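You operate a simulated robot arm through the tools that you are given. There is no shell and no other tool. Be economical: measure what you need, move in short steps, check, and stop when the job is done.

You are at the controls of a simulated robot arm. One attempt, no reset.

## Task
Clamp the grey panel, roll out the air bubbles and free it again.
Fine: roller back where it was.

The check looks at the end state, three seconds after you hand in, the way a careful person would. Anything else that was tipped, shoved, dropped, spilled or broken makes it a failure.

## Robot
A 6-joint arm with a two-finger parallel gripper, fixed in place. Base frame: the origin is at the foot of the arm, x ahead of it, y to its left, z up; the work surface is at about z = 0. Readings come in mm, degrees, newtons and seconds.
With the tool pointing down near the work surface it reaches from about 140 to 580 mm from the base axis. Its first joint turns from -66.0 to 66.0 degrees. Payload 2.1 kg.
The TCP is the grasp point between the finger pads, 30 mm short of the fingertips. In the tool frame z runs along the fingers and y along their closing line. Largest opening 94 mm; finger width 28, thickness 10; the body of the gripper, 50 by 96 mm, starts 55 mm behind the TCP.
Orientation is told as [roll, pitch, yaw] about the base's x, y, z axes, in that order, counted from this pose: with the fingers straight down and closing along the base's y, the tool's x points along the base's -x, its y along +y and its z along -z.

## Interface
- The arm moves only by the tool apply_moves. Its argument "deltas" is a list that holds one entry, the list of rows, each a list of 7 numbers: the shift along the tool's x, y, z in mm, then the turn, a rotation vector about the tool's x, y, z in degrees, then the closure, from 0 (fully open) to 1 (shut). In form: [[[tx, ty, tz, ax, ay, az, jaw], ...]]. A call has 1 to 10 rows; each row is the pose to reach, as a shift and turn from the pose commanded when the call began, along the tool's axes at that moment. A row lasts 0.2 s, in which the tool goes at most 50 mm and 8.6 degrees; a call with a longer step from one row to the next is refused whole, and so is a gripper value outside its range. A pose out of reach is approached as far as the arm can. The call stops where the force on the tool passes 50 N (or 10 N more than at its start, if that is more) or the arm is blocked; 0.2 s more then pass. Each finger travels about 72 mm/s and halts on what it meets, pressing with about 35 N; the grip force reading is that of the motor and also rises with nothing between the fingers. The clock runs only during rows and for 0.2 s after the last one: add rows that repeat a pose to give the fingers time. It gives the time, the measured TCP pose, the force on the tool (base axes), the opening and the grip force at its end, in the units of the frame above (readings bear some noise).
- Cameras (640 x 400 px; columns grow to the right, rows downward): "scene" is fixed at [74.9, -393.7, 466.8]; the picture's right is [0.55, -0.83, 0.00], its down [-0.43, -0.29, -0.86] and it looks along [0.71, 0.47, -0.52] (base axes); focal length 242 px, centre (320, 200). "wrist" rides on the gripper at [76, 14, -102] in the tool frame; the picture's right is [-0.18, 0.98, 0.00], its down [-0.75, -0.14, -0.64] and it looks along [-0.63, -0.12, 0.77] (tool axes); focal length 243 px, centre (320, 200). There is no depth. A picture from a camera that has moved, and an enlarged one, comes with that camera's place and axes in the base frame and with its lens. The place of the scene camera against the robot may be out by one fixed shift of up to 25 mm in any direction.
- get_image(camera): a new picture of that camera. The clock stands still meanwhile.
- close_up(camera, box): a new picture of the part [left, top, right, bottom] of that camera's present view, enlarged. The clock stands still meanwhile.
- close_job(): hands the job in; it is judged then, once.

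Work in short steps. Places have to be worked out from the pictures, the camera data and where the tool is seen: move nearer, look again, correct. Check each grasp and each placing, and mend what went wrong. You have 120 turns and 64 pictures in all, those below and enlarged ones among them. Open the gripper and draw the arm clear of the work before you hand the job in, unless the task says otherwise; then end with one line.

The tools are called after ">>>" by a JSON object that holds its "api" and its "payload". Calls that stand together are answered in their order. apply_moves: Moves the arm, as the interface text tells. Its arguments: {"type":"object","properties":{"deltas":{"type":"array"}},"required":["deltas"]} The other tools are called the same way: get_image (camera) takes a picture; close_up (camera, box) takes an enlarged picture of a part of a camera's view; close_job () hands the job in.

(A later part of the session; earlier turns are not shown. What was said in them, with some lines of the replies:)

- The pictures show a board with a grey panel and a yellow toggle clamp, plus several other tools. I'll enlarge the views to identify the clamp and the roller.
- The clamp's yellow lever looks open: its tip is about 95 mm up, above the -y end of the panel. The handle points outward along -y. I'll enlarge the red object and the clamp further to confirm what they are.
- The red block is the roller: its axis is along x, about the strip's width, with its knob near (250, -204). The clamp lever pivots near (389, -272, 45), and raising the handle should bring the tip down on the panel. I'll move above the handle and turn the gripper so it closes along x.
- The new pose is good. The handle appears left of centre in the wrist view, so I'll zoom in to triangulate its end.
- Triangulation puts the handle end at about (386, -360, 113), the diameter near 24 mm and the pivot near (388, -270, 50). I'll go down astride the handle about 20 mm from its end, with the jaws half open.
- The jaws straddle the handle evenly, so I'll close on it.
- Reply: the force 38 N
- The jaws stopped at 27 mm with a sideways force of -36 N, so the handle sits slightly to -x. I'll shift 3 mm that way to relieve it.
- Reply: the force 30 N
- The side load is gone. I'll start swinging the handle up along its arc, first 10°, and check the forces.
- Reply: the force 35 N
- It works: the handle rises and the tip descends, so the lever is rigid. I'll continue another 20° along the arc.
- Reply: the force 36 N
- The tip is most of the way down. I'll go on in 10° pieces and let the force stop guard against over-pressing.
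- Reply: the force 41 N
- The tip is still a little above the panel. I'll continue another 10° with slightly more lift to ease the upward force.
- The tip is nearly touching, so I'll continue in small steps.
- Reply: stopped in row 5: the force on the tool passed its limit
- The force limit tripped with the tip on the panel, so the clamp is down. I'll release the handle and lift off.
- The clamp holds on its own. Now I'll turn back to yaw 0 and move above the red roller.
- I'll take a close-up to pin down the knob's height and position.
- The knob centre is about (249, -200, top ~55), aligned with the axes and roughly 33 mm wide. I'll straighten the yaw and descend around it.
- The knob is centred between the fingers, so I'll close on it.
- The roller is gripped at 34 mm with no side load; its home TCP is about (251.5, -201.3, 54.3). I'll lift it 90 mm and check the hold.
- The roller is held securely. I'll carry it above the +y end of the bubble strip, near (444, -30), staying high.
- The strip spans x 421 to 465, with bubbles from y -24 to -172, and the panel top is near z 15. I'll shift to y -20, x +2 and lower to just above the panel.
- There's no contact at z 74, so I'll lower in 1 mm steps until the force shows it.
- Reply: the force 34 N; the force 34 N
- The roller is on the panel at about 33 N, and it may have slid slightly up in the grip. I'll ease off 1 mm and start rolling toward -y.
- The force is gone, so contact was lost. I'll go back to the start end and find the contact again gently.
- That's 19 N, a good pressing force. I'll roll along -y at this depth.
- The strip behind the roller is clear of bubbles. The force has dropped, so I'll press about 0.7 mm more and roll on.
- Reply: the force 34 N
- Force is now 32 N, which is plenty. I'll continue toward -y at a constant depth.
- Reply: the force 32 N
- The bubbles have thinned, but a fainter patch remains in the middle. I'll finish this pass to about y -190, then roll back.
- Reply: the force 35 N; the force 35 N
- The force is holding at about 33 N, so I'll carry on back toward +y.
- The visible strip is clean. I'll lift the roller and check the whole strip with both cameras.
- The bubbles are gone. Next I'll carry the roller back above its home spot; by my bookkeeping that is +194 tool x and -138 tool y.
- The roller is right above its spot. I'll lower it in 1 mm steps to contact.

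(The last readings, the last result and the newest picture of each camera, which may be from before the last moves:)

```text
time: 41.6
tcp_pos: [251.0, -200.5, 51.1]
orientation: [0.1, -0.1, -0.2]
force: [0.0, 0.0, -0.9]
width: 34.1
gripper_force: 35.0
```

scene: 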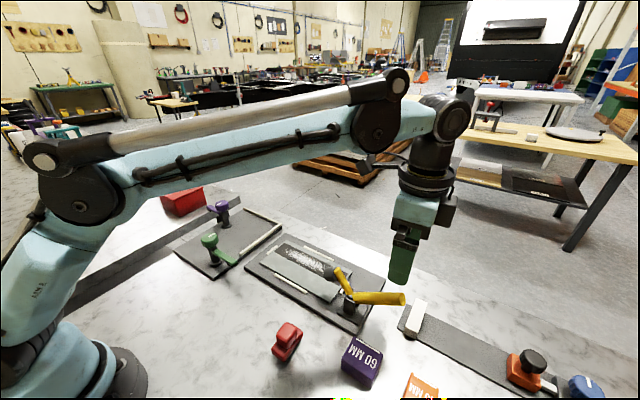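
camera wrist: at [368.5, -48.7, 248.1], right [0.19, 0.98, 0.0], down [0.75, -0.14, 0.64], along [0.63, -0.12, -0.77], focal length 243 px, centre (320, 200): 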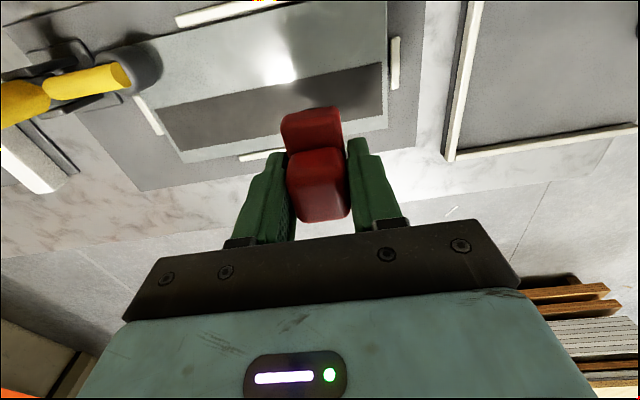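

There's no contact yet, so I'll go a bit further down.

>>> {"api": "apply_moves", "payload": {"deltas": [[[0, 0, 0.7, 0, 0, 0, 1], [0, 0, 1.4, 0, 0, 0, 1], [0, 0, 1.4, 0, 0, 0, 1]]]}}

>>> {"api": "close_up", "payload": {"camera": "scene", "box": [230, 270, 340, 370]}}

```text
time: 42.4
tcp_pos: [250.2, -199.9, 48.7]
orientation: [0.1, 0.0, -0.1]
force: [0.6, -0.8, -1.6]
width: 33.8
gripper_force: 35.0
```

```text
4.00 times, centred on (285, 320) of scene
camera zoom: at [74.9, -393.7, 466.8], right [0.55, -0.83, 0.0], down [-0.43, -0.29, -0.86], along [0.71, 0.47, -0.52], focal length 967 px, centre (460, -280)
```

zoom: 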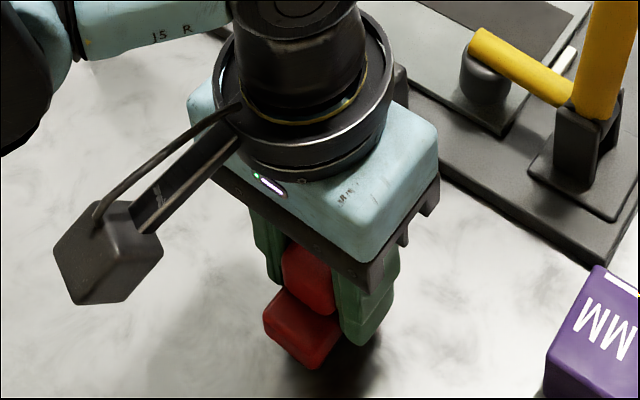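

The base now appears at the same image row as when it stood on the table. I'll make one more small lowering to get contact.

>>> {"api": "apply_moves", "payload": {"deltas": [[[0, 0, 0.5, 0, 0, 0, 1], [0, 0, 1, 0, 0, 0, 1], [0, 0, 1, 0, 0, 0, 1]]]}}

```text
time: 43.2
tcp_pos: [251.0, -200.5, 47.5]
orientation: [0.1, -0.1, -0.1]
force: [0.0, 0.2, -1.3]
width: 34.0
gripper_force: 34.7
```

>>> {"api": "apply_moves", "payload": {"deltas": [[[0, 0, 0.5, 0, 0, 0, 1], [0, 0, 1, 0, 0, 0, 1], [0, 0, 1, 0, 0, 0, 1]]]}}

```text
time: 44.0
tcp_pos: [250.5, -201.1, 46.9]
orientation: [0.2, 0.0, -0.2]
force: [-3.9, 5.1, 32.9]
width: 33.9
gripper_force: 34.9
```

It's on the table at 33 N. I'll ease up slightly, open, and lift straight off.

>>> {"api": "apply_moves", "payload": {"deltas": [[[0, 0, -0.5, 0, 0, 0, 1], [0, 0, -0.5, 0, 0, 0, 0.55], [0, 0, -0.5, 0, 0, 0, 0.3], [0, 0, -0.5, 0, 0, 0, 0.2], [0, 0, -0.5, 0, 0, 0, 0.2], [0, 0, -40, 0, 0, 0, 0.2], [0, 0, -80, 0, 0, 0, 0.2], [0, 0, -120, 0, 0, 0, 0.2], [0, 0, -150, 0, 0, 0, 0.2]]]}}

>>> {"api": "close_up", "payload": {"camera": "scene", "box": [262, 310, 322, 370]}}

>>> {"api": "get_image", "payload": {"camera": "scene"}}

```text
time: 46.0
tcp_pos: [248.9, -199.5, 196.5]
orientation: [0.1, -0.2, -0.3]
force: [-0.2, 0.0, 0.0]
width: 75.3
gripper_force: 0.0
```

```text
6.67 times, centred on (292, 340) of scene
camera zoom: at [74.9, -393.7, 466.8], right [0.55, -0.83, 0.0], down [-0.43, -0.29, -0.86], along [0.71, 0.47, -0.52], focal length 1612 px, centre (507, -733)
```

zoom: 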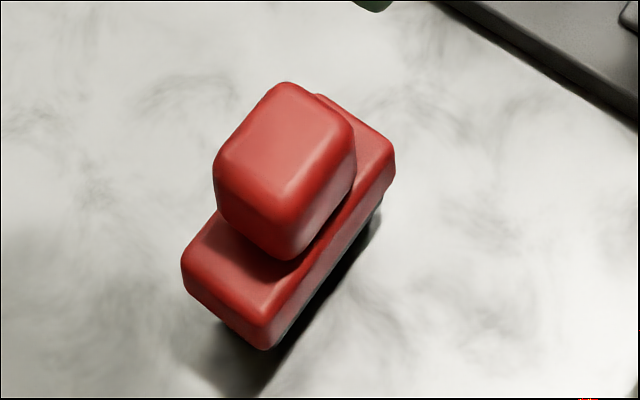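

```text
20 pictures are left
```

scene: 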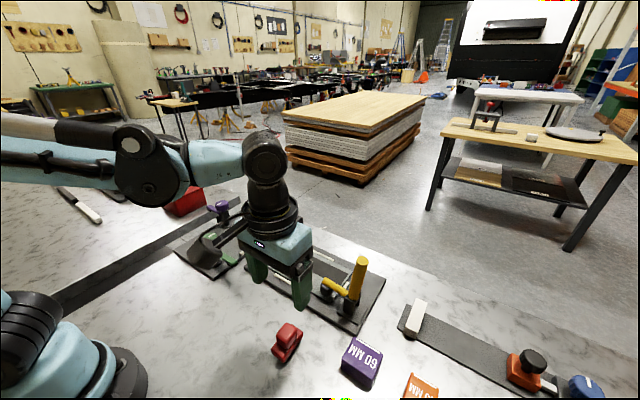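

The roller is back exactly where it was, within about 1 mm. Now I'll return above the upright clamp handle at yaw -90 to free the panel.

>>> {"api": "apply_moves", "payload": {"deltas": [[[-5, 0, -30, 0, 0, 8.5, 0.2], [-20, -5, -60, 0, 0, 17, 0.2], [-36, -12, -66, 0, 0, 25.5, 0.2], [-52, -20, -66, 0, 0, 34, 0.2], [-68, -28, -66, 0, 0, 42.5, 0.2], [-84, -36, -66, 0, 0, 51, 0.3], [-98, -44, -66, 0, 0, 59.5, 0.3], [-112, -52, -66, 0, 0, 68, 0.3], [-124, -59, -66, 0, 0, 76.5, 0.3], [-135, -64.5, -66, 0, 0, 85, 0.3]]]}}

>>> {"api": "get_image", "payload": {"camera": "wrist"}}

```text
time: 48.2
tcp_pos: [385.3, -267.4, 262.0]
orientation: [0.1, 0.0, -85.4]
force: [0.1, 0.7, 0.1]
width: 65.7
gripper_force: 0.0
```

```text
19 pictures are left
camera wrist: at [392.1, -189.7, 366.8], right [0.99, -0.1, 0.0], down [-0.08, -0.76, 0.64], along [-0.07, -0.64, -0.77], focal length 243 px, centre (320, 200)
```

wrist: 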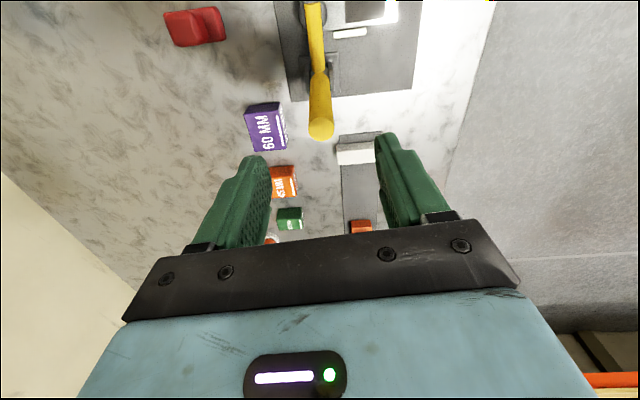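

The handle is right below. I'll descend to the earlier grip height and close.

>>> {"api": "apply_moves", "payload": {"deltas": [[[-2.5, -1, 40, 0, 0, 4.6, 0.3], [-2.5, -1, 80, 0, 0, 4.6, 0.3], [-2.5, -1, 122, 0, 0, 4.6, 0.3], [-2.5, -1, 122, 0, 0, 4.6, 0.5], [-2.5, -1, 122, 0, 0, 4.6, 0.8], [-2.5, -1, 122, 0, 0, 4.6, 1], [-2.5, -1, 122, 0, 0, 4.6, 1], [-2.5, -1, 122, 0, 0, 4.6, 1]]]}}

>>> {"api": "close_up", "payload": {"camera": "scene", "box": [320, 220, 440, 330]}}

```text
time: 50.0
tcp_pos: [384.5, -268.0, 137.3]
orientation: [0.3, 0.1, -89.7]
force: [17.8, -0.9, -18.0]
width: 26.4
gripper_force: 45.0
```

```text
3.64 times, centred on (380, 275) of scene
camera zoom: at [75.0, -393.8, 466.7], right [0.55, -0.83, 0.0], down [-0.43, -0.29, -0.86], along [0.71, 0.47, -0.52], focal length 879 px, centre (102, -73)
```

zoom: 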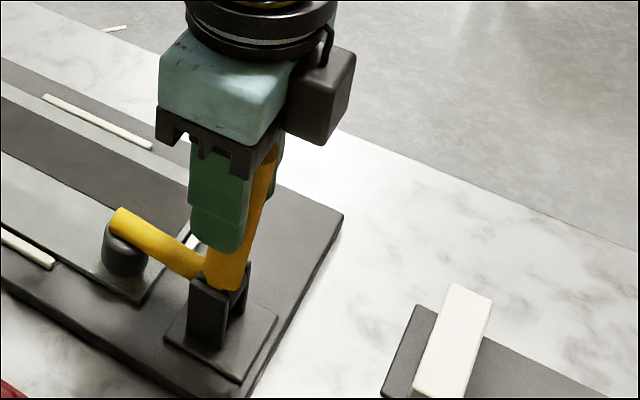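

The handle is gripped. I'll swing it back along the same arc toward -y.

>>> {"api": "apply_moves", "payload": {"deltas": [[[-4, 0, 0, 0, 0, 0, 1], [-8, 0, 0, 0, 0, 0, 1], [-12, 0, 0.3, 0, 0, 0, 1], [-16, 0, 1, 0, 0, 0, 1], [-20, 0, 1.8, 0, 0, 0, 1], [-24, 0, 3, 0, 0, 0, 1], [-28, 0, 4.2, 0, 0, 0, 1], [-32, 0, 5.5, 0, 0, 0, 1], [-36, 0, 7, 0, 0, 0, 1], [-40, 0, 8.7, 0, 0, 0, 1]]]}}

>>> {"api": "close_up", "payload": {"camera": "scene", "box": [320, 220, 440, 330]}}

```text
time: 50.6
tcp_pos: [386.0, -273.0, 137.0]
orientation: [0.2, 0.5, -89.4]
force: [-0.6, 0.7, -8.9]
width: 26.5
gripper_force: 44.8
stopped in row 2: the force on the tool passed its limit (the readings are from after the stop); the commanded pose is now the measured one
```

```text
3.64 times, centred on (380, 275) of scene
camera zoom: at [74.9, -393.8, 466.7], right [0.55, -0.83, 0.0], down [-0.43, -0.29, -0.86], along [0.71, 0.47, -0.52], focal length 879 px, centre (102, -73)
```

zoom: 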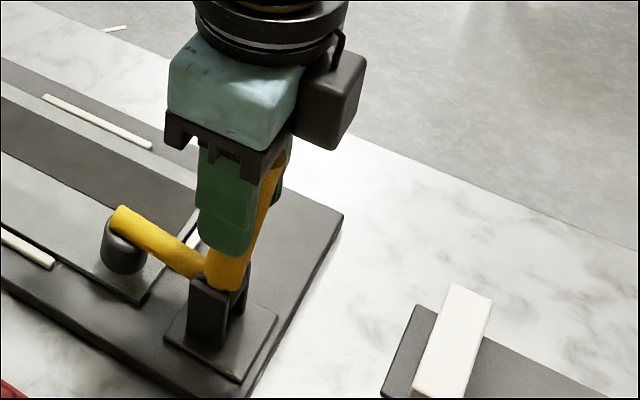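

It yielded about 5 mm before the limit stopped it, and the force is now relaxed. I'll continue slowly.

>>> {"api": "apply_moves", "payload": {"deltas": [[[-2, 0, 0, 0, 0, 0, 1], [-4, 0, 0, 0, 0, 0, 1], [-6, 0, 0.2, 0, 0, 0, 1], [-8, 0, 0.5, 0, 0, 0, 1], [-10, 0, 1, 0, 0, 0, 1], [-12, 0, 1.5, 0, 0, 0, 1], [-14, 0, 2, 0, 0, 0, 1], [-16, 0, 2.6, 0, 0, 0, 1]]]}}

>>> {"api": "close_up", "payload": {"camera": "scene", "box": [320, 220, 440, 330]}}

```text
time: 52.4
tcp_pos: [384.4, -287.9, 135.2]
orientation: [0.1, 0.6, -89.6]
force: [-5.7, 13.8, -14.4]
width: 25.7
gripper_force: 44.5
```

```text
3.64 times, centred on (380, 275) of scene
camera zoom: at [75.0, -393.8, 466.7], right [0.55, -0.83, 0.0], down [-0.43, -0.29, -0.86], along [0.71, 0.47, -0.52], focal length 879 px, centre (102, -73)
```

zoom: 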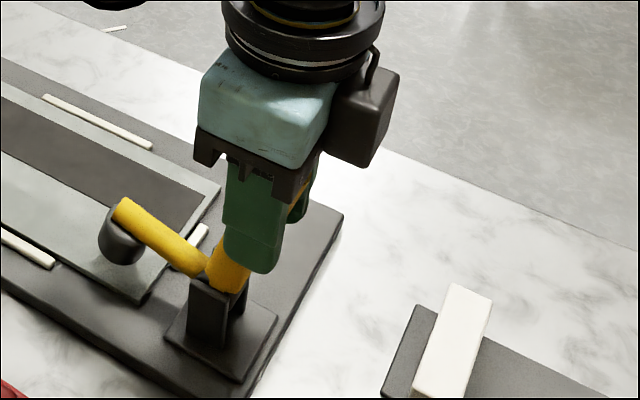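

The tip has lifted and the panel is free. I'll continue to swing the handle toward its original open position.

>>> {"api": "apply_moves", "payload": {"deltas": [[[-6, 0, 1.5, 0, 0, 0, 1], [-12, 0, 3.5, 0, 0, 0, 1], [-17, 0, 5.6, 0, 0, 0, 1], [-22, 0, 7.9, 0, 0, 0, 1], [-27, 0, 10.8, 0, 0, 0, 1], [-31, 0, 13.4, 0, 0, 0, 1], [-35, 0, 16.4, 0, 0, 0, 1], [-39, 0, 19.7, 0, 0, 0, 1], [-43, 0, 23.4, 0, 0, 0, 1]]]}}

>>> {"api": "close_up", "payload": {"camera": "scene", "box": [320, 220, 440, 330]}}

```text
time: 54.4
tcp_pos: [385.4, -331.4, 110.8]
orientation: [-0.1, 0.5, -89.8]
force: [-13.8, 3.1, 21.5]
width: 27.4
gripper_force: 45.4
```

```text
3.64 times, centred on (380, 275) of scene
camera zoom: at [74.8, -393.7, 466.8], right [0.55, -0.83, 0.0], down [-0.43, -0.29, -0.86], along [0.71, 0.47, -0.52], focal length 879 px, centre (102, -73)
```

zoom: 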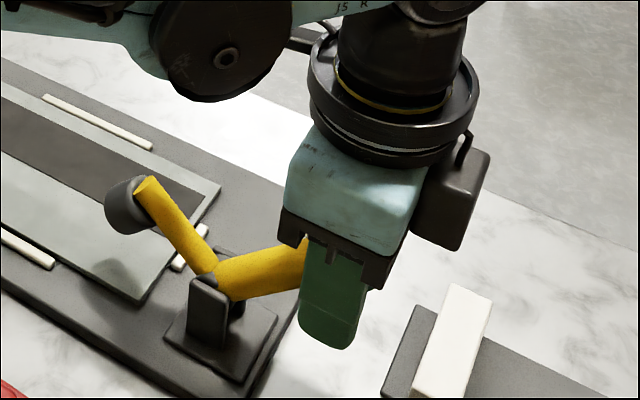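

About 8° remains. I'll complete the swing to the starting angle.

>>> {"api": "apply_moves", "payload": {"deltas": [[[-3.5, 0, 3, 0, 0, 0, 1], [-6.5, 0, 6, 0, 0, 0, 1], [-9, 0, 9, 0, 0, 0, 1], [-11, 0, 12, 0, 0, 0, 1], [-11, 0, 12, 0, 0, 0, 1]]]}}

>>> {"api": "close_up", "payload": {"camera": "scene", "box": [320, 220, 440, 330]}}

```text
time: 55.6
tcp_pos: [385.0, -342.7, 99.2]
orientation: [0.0, 0.6, -89.5]
force: [-21.4, -0.9, 21.1]
width: 27.4
gripper_force: 44.7
```

```text
3.64 times, centred on (380, 275) of scene
camera zoom: at [74.8, -393.7, 466.8], right [0.55, -0.83, 0.0], down [-0.43, -0.29, -0.86], along [0.71, 0.47, -0.52], focal length 879 px, centre (102, -73)
```

zoom: 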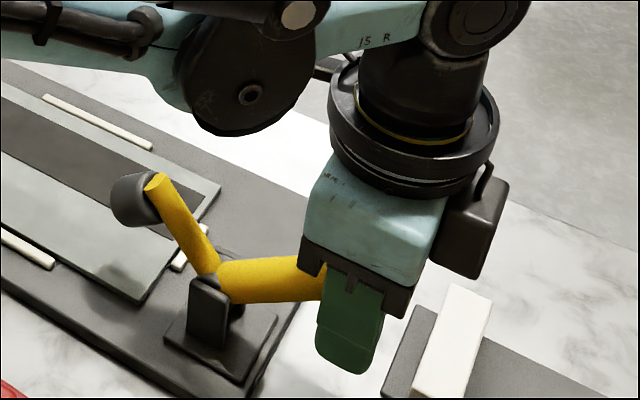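

It's still a few degrees short, so I'll push a little further down.

>>> {"api": "apply_moves", "payload": {"deltas": [[[-2, 0, 2.5, 0, 0, 0, 1], [-3.5, 0, 5, 0, 0, 0, 1], [-5, 0, 7.5, 0, 0, 0, 1], [-5, 0, 7.5, 0, 0, 0, 1]]]}}

>>> {"api": "close_up", "payload": {"camera": "scene", "box": [320, 220, 440, 330]}}

```text
time: 56.6
tcp_pos: [385.1, -347.0, 91.0]
orientation: [0.2, 0.4, -89.5]
force: [-18.6, -7.8, 30.4]
width: 27.1
gripper_force: 45.2
```

```text
3.64 times, centred on (380, 275) of scene
camera zoom: at [74.8, -393.6, 466.9], right [0.55, -0.83, 0.0], down [-0.43, -0.29, -0.86], along [0.71, 0.47, -0.52], focal length 879 px, centre (102, -73)
```

zoom: 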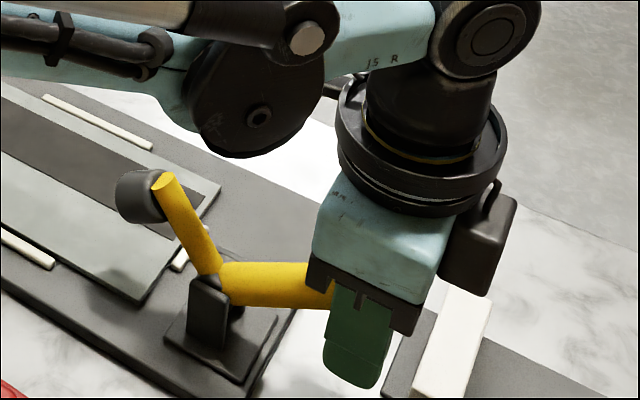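

This matches the original open pose. I'll release modestly to avoid the neighbouring fence, lift, and draw clear.

>>> {"api": "apply_moves", "payload": {"deltas": [[[0, 0, 0, 0, 0, 0, 0.5], [0, 0, 0, 0, 0, 0, 0.5], [0, 0, -30, 0, 0, 0, 0.5], [0, 0, -70, 0, 0, 0, 0.5], [0, 0, -110, 0, 0, 0, 0.3], [10, -5, -150, 0, 0, 0, 0], [40, -30, -180, 0, 0, 0, 0], [70, -60, -200, 0, 0, 0, 0], [100, -90, -210, 0, 0, 0, 0]]]}}

>>> {"api": "close_up", "payload": {"camera": "scene", "box": [220, 190, 440, 370]}}

>>> {"api": "get_image", "payload": {"camera": "scene"}}

```text
time: 58.6
tcp_pos: [296.2, -249.2, 302.6]
orientation: [0.2, 0.6, -89.6]
force: [-0.3, 0.4, -0.3]
width: 94.0
gripper_force: 0.0
```

```text
2.22 times, centred on (330, 280) of scene
camera zoom: at [75.0, -393.7, 466.8], right [0.55, -0.83, 0.0], down [-0.43, -0.29, -0.86], along [0.71, 0.47, -0.52], focal length 537 px, centre (298, 22)
```

zoom: 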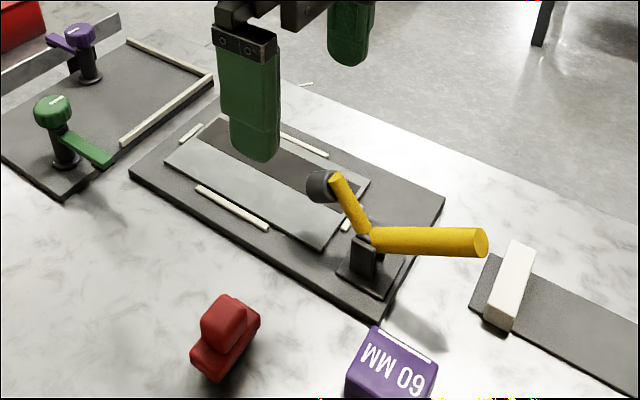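

```text
11 pictures are left
```

scene: 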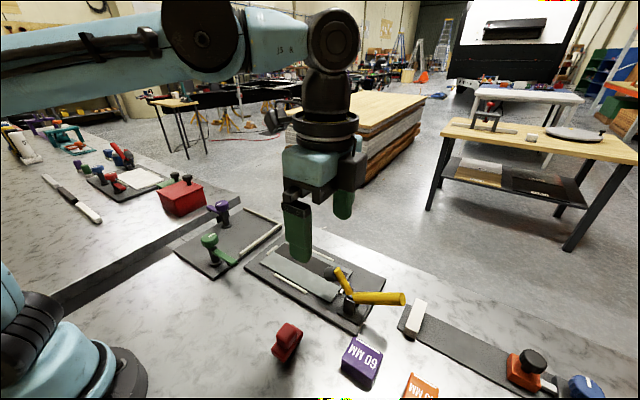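

The clamp is open again, the bubbles are gone, the roller is back in place and the arm is clear. Nothing else has moved, so I'm handing in.

>>> {"api": "close_job", "payload": {}}

```text
The job is handed in.
```

The grey panel was clamped, its air bubbles rolled out and the clamp opened again; the roller is back where it was, to within about 1 mm by the camera.
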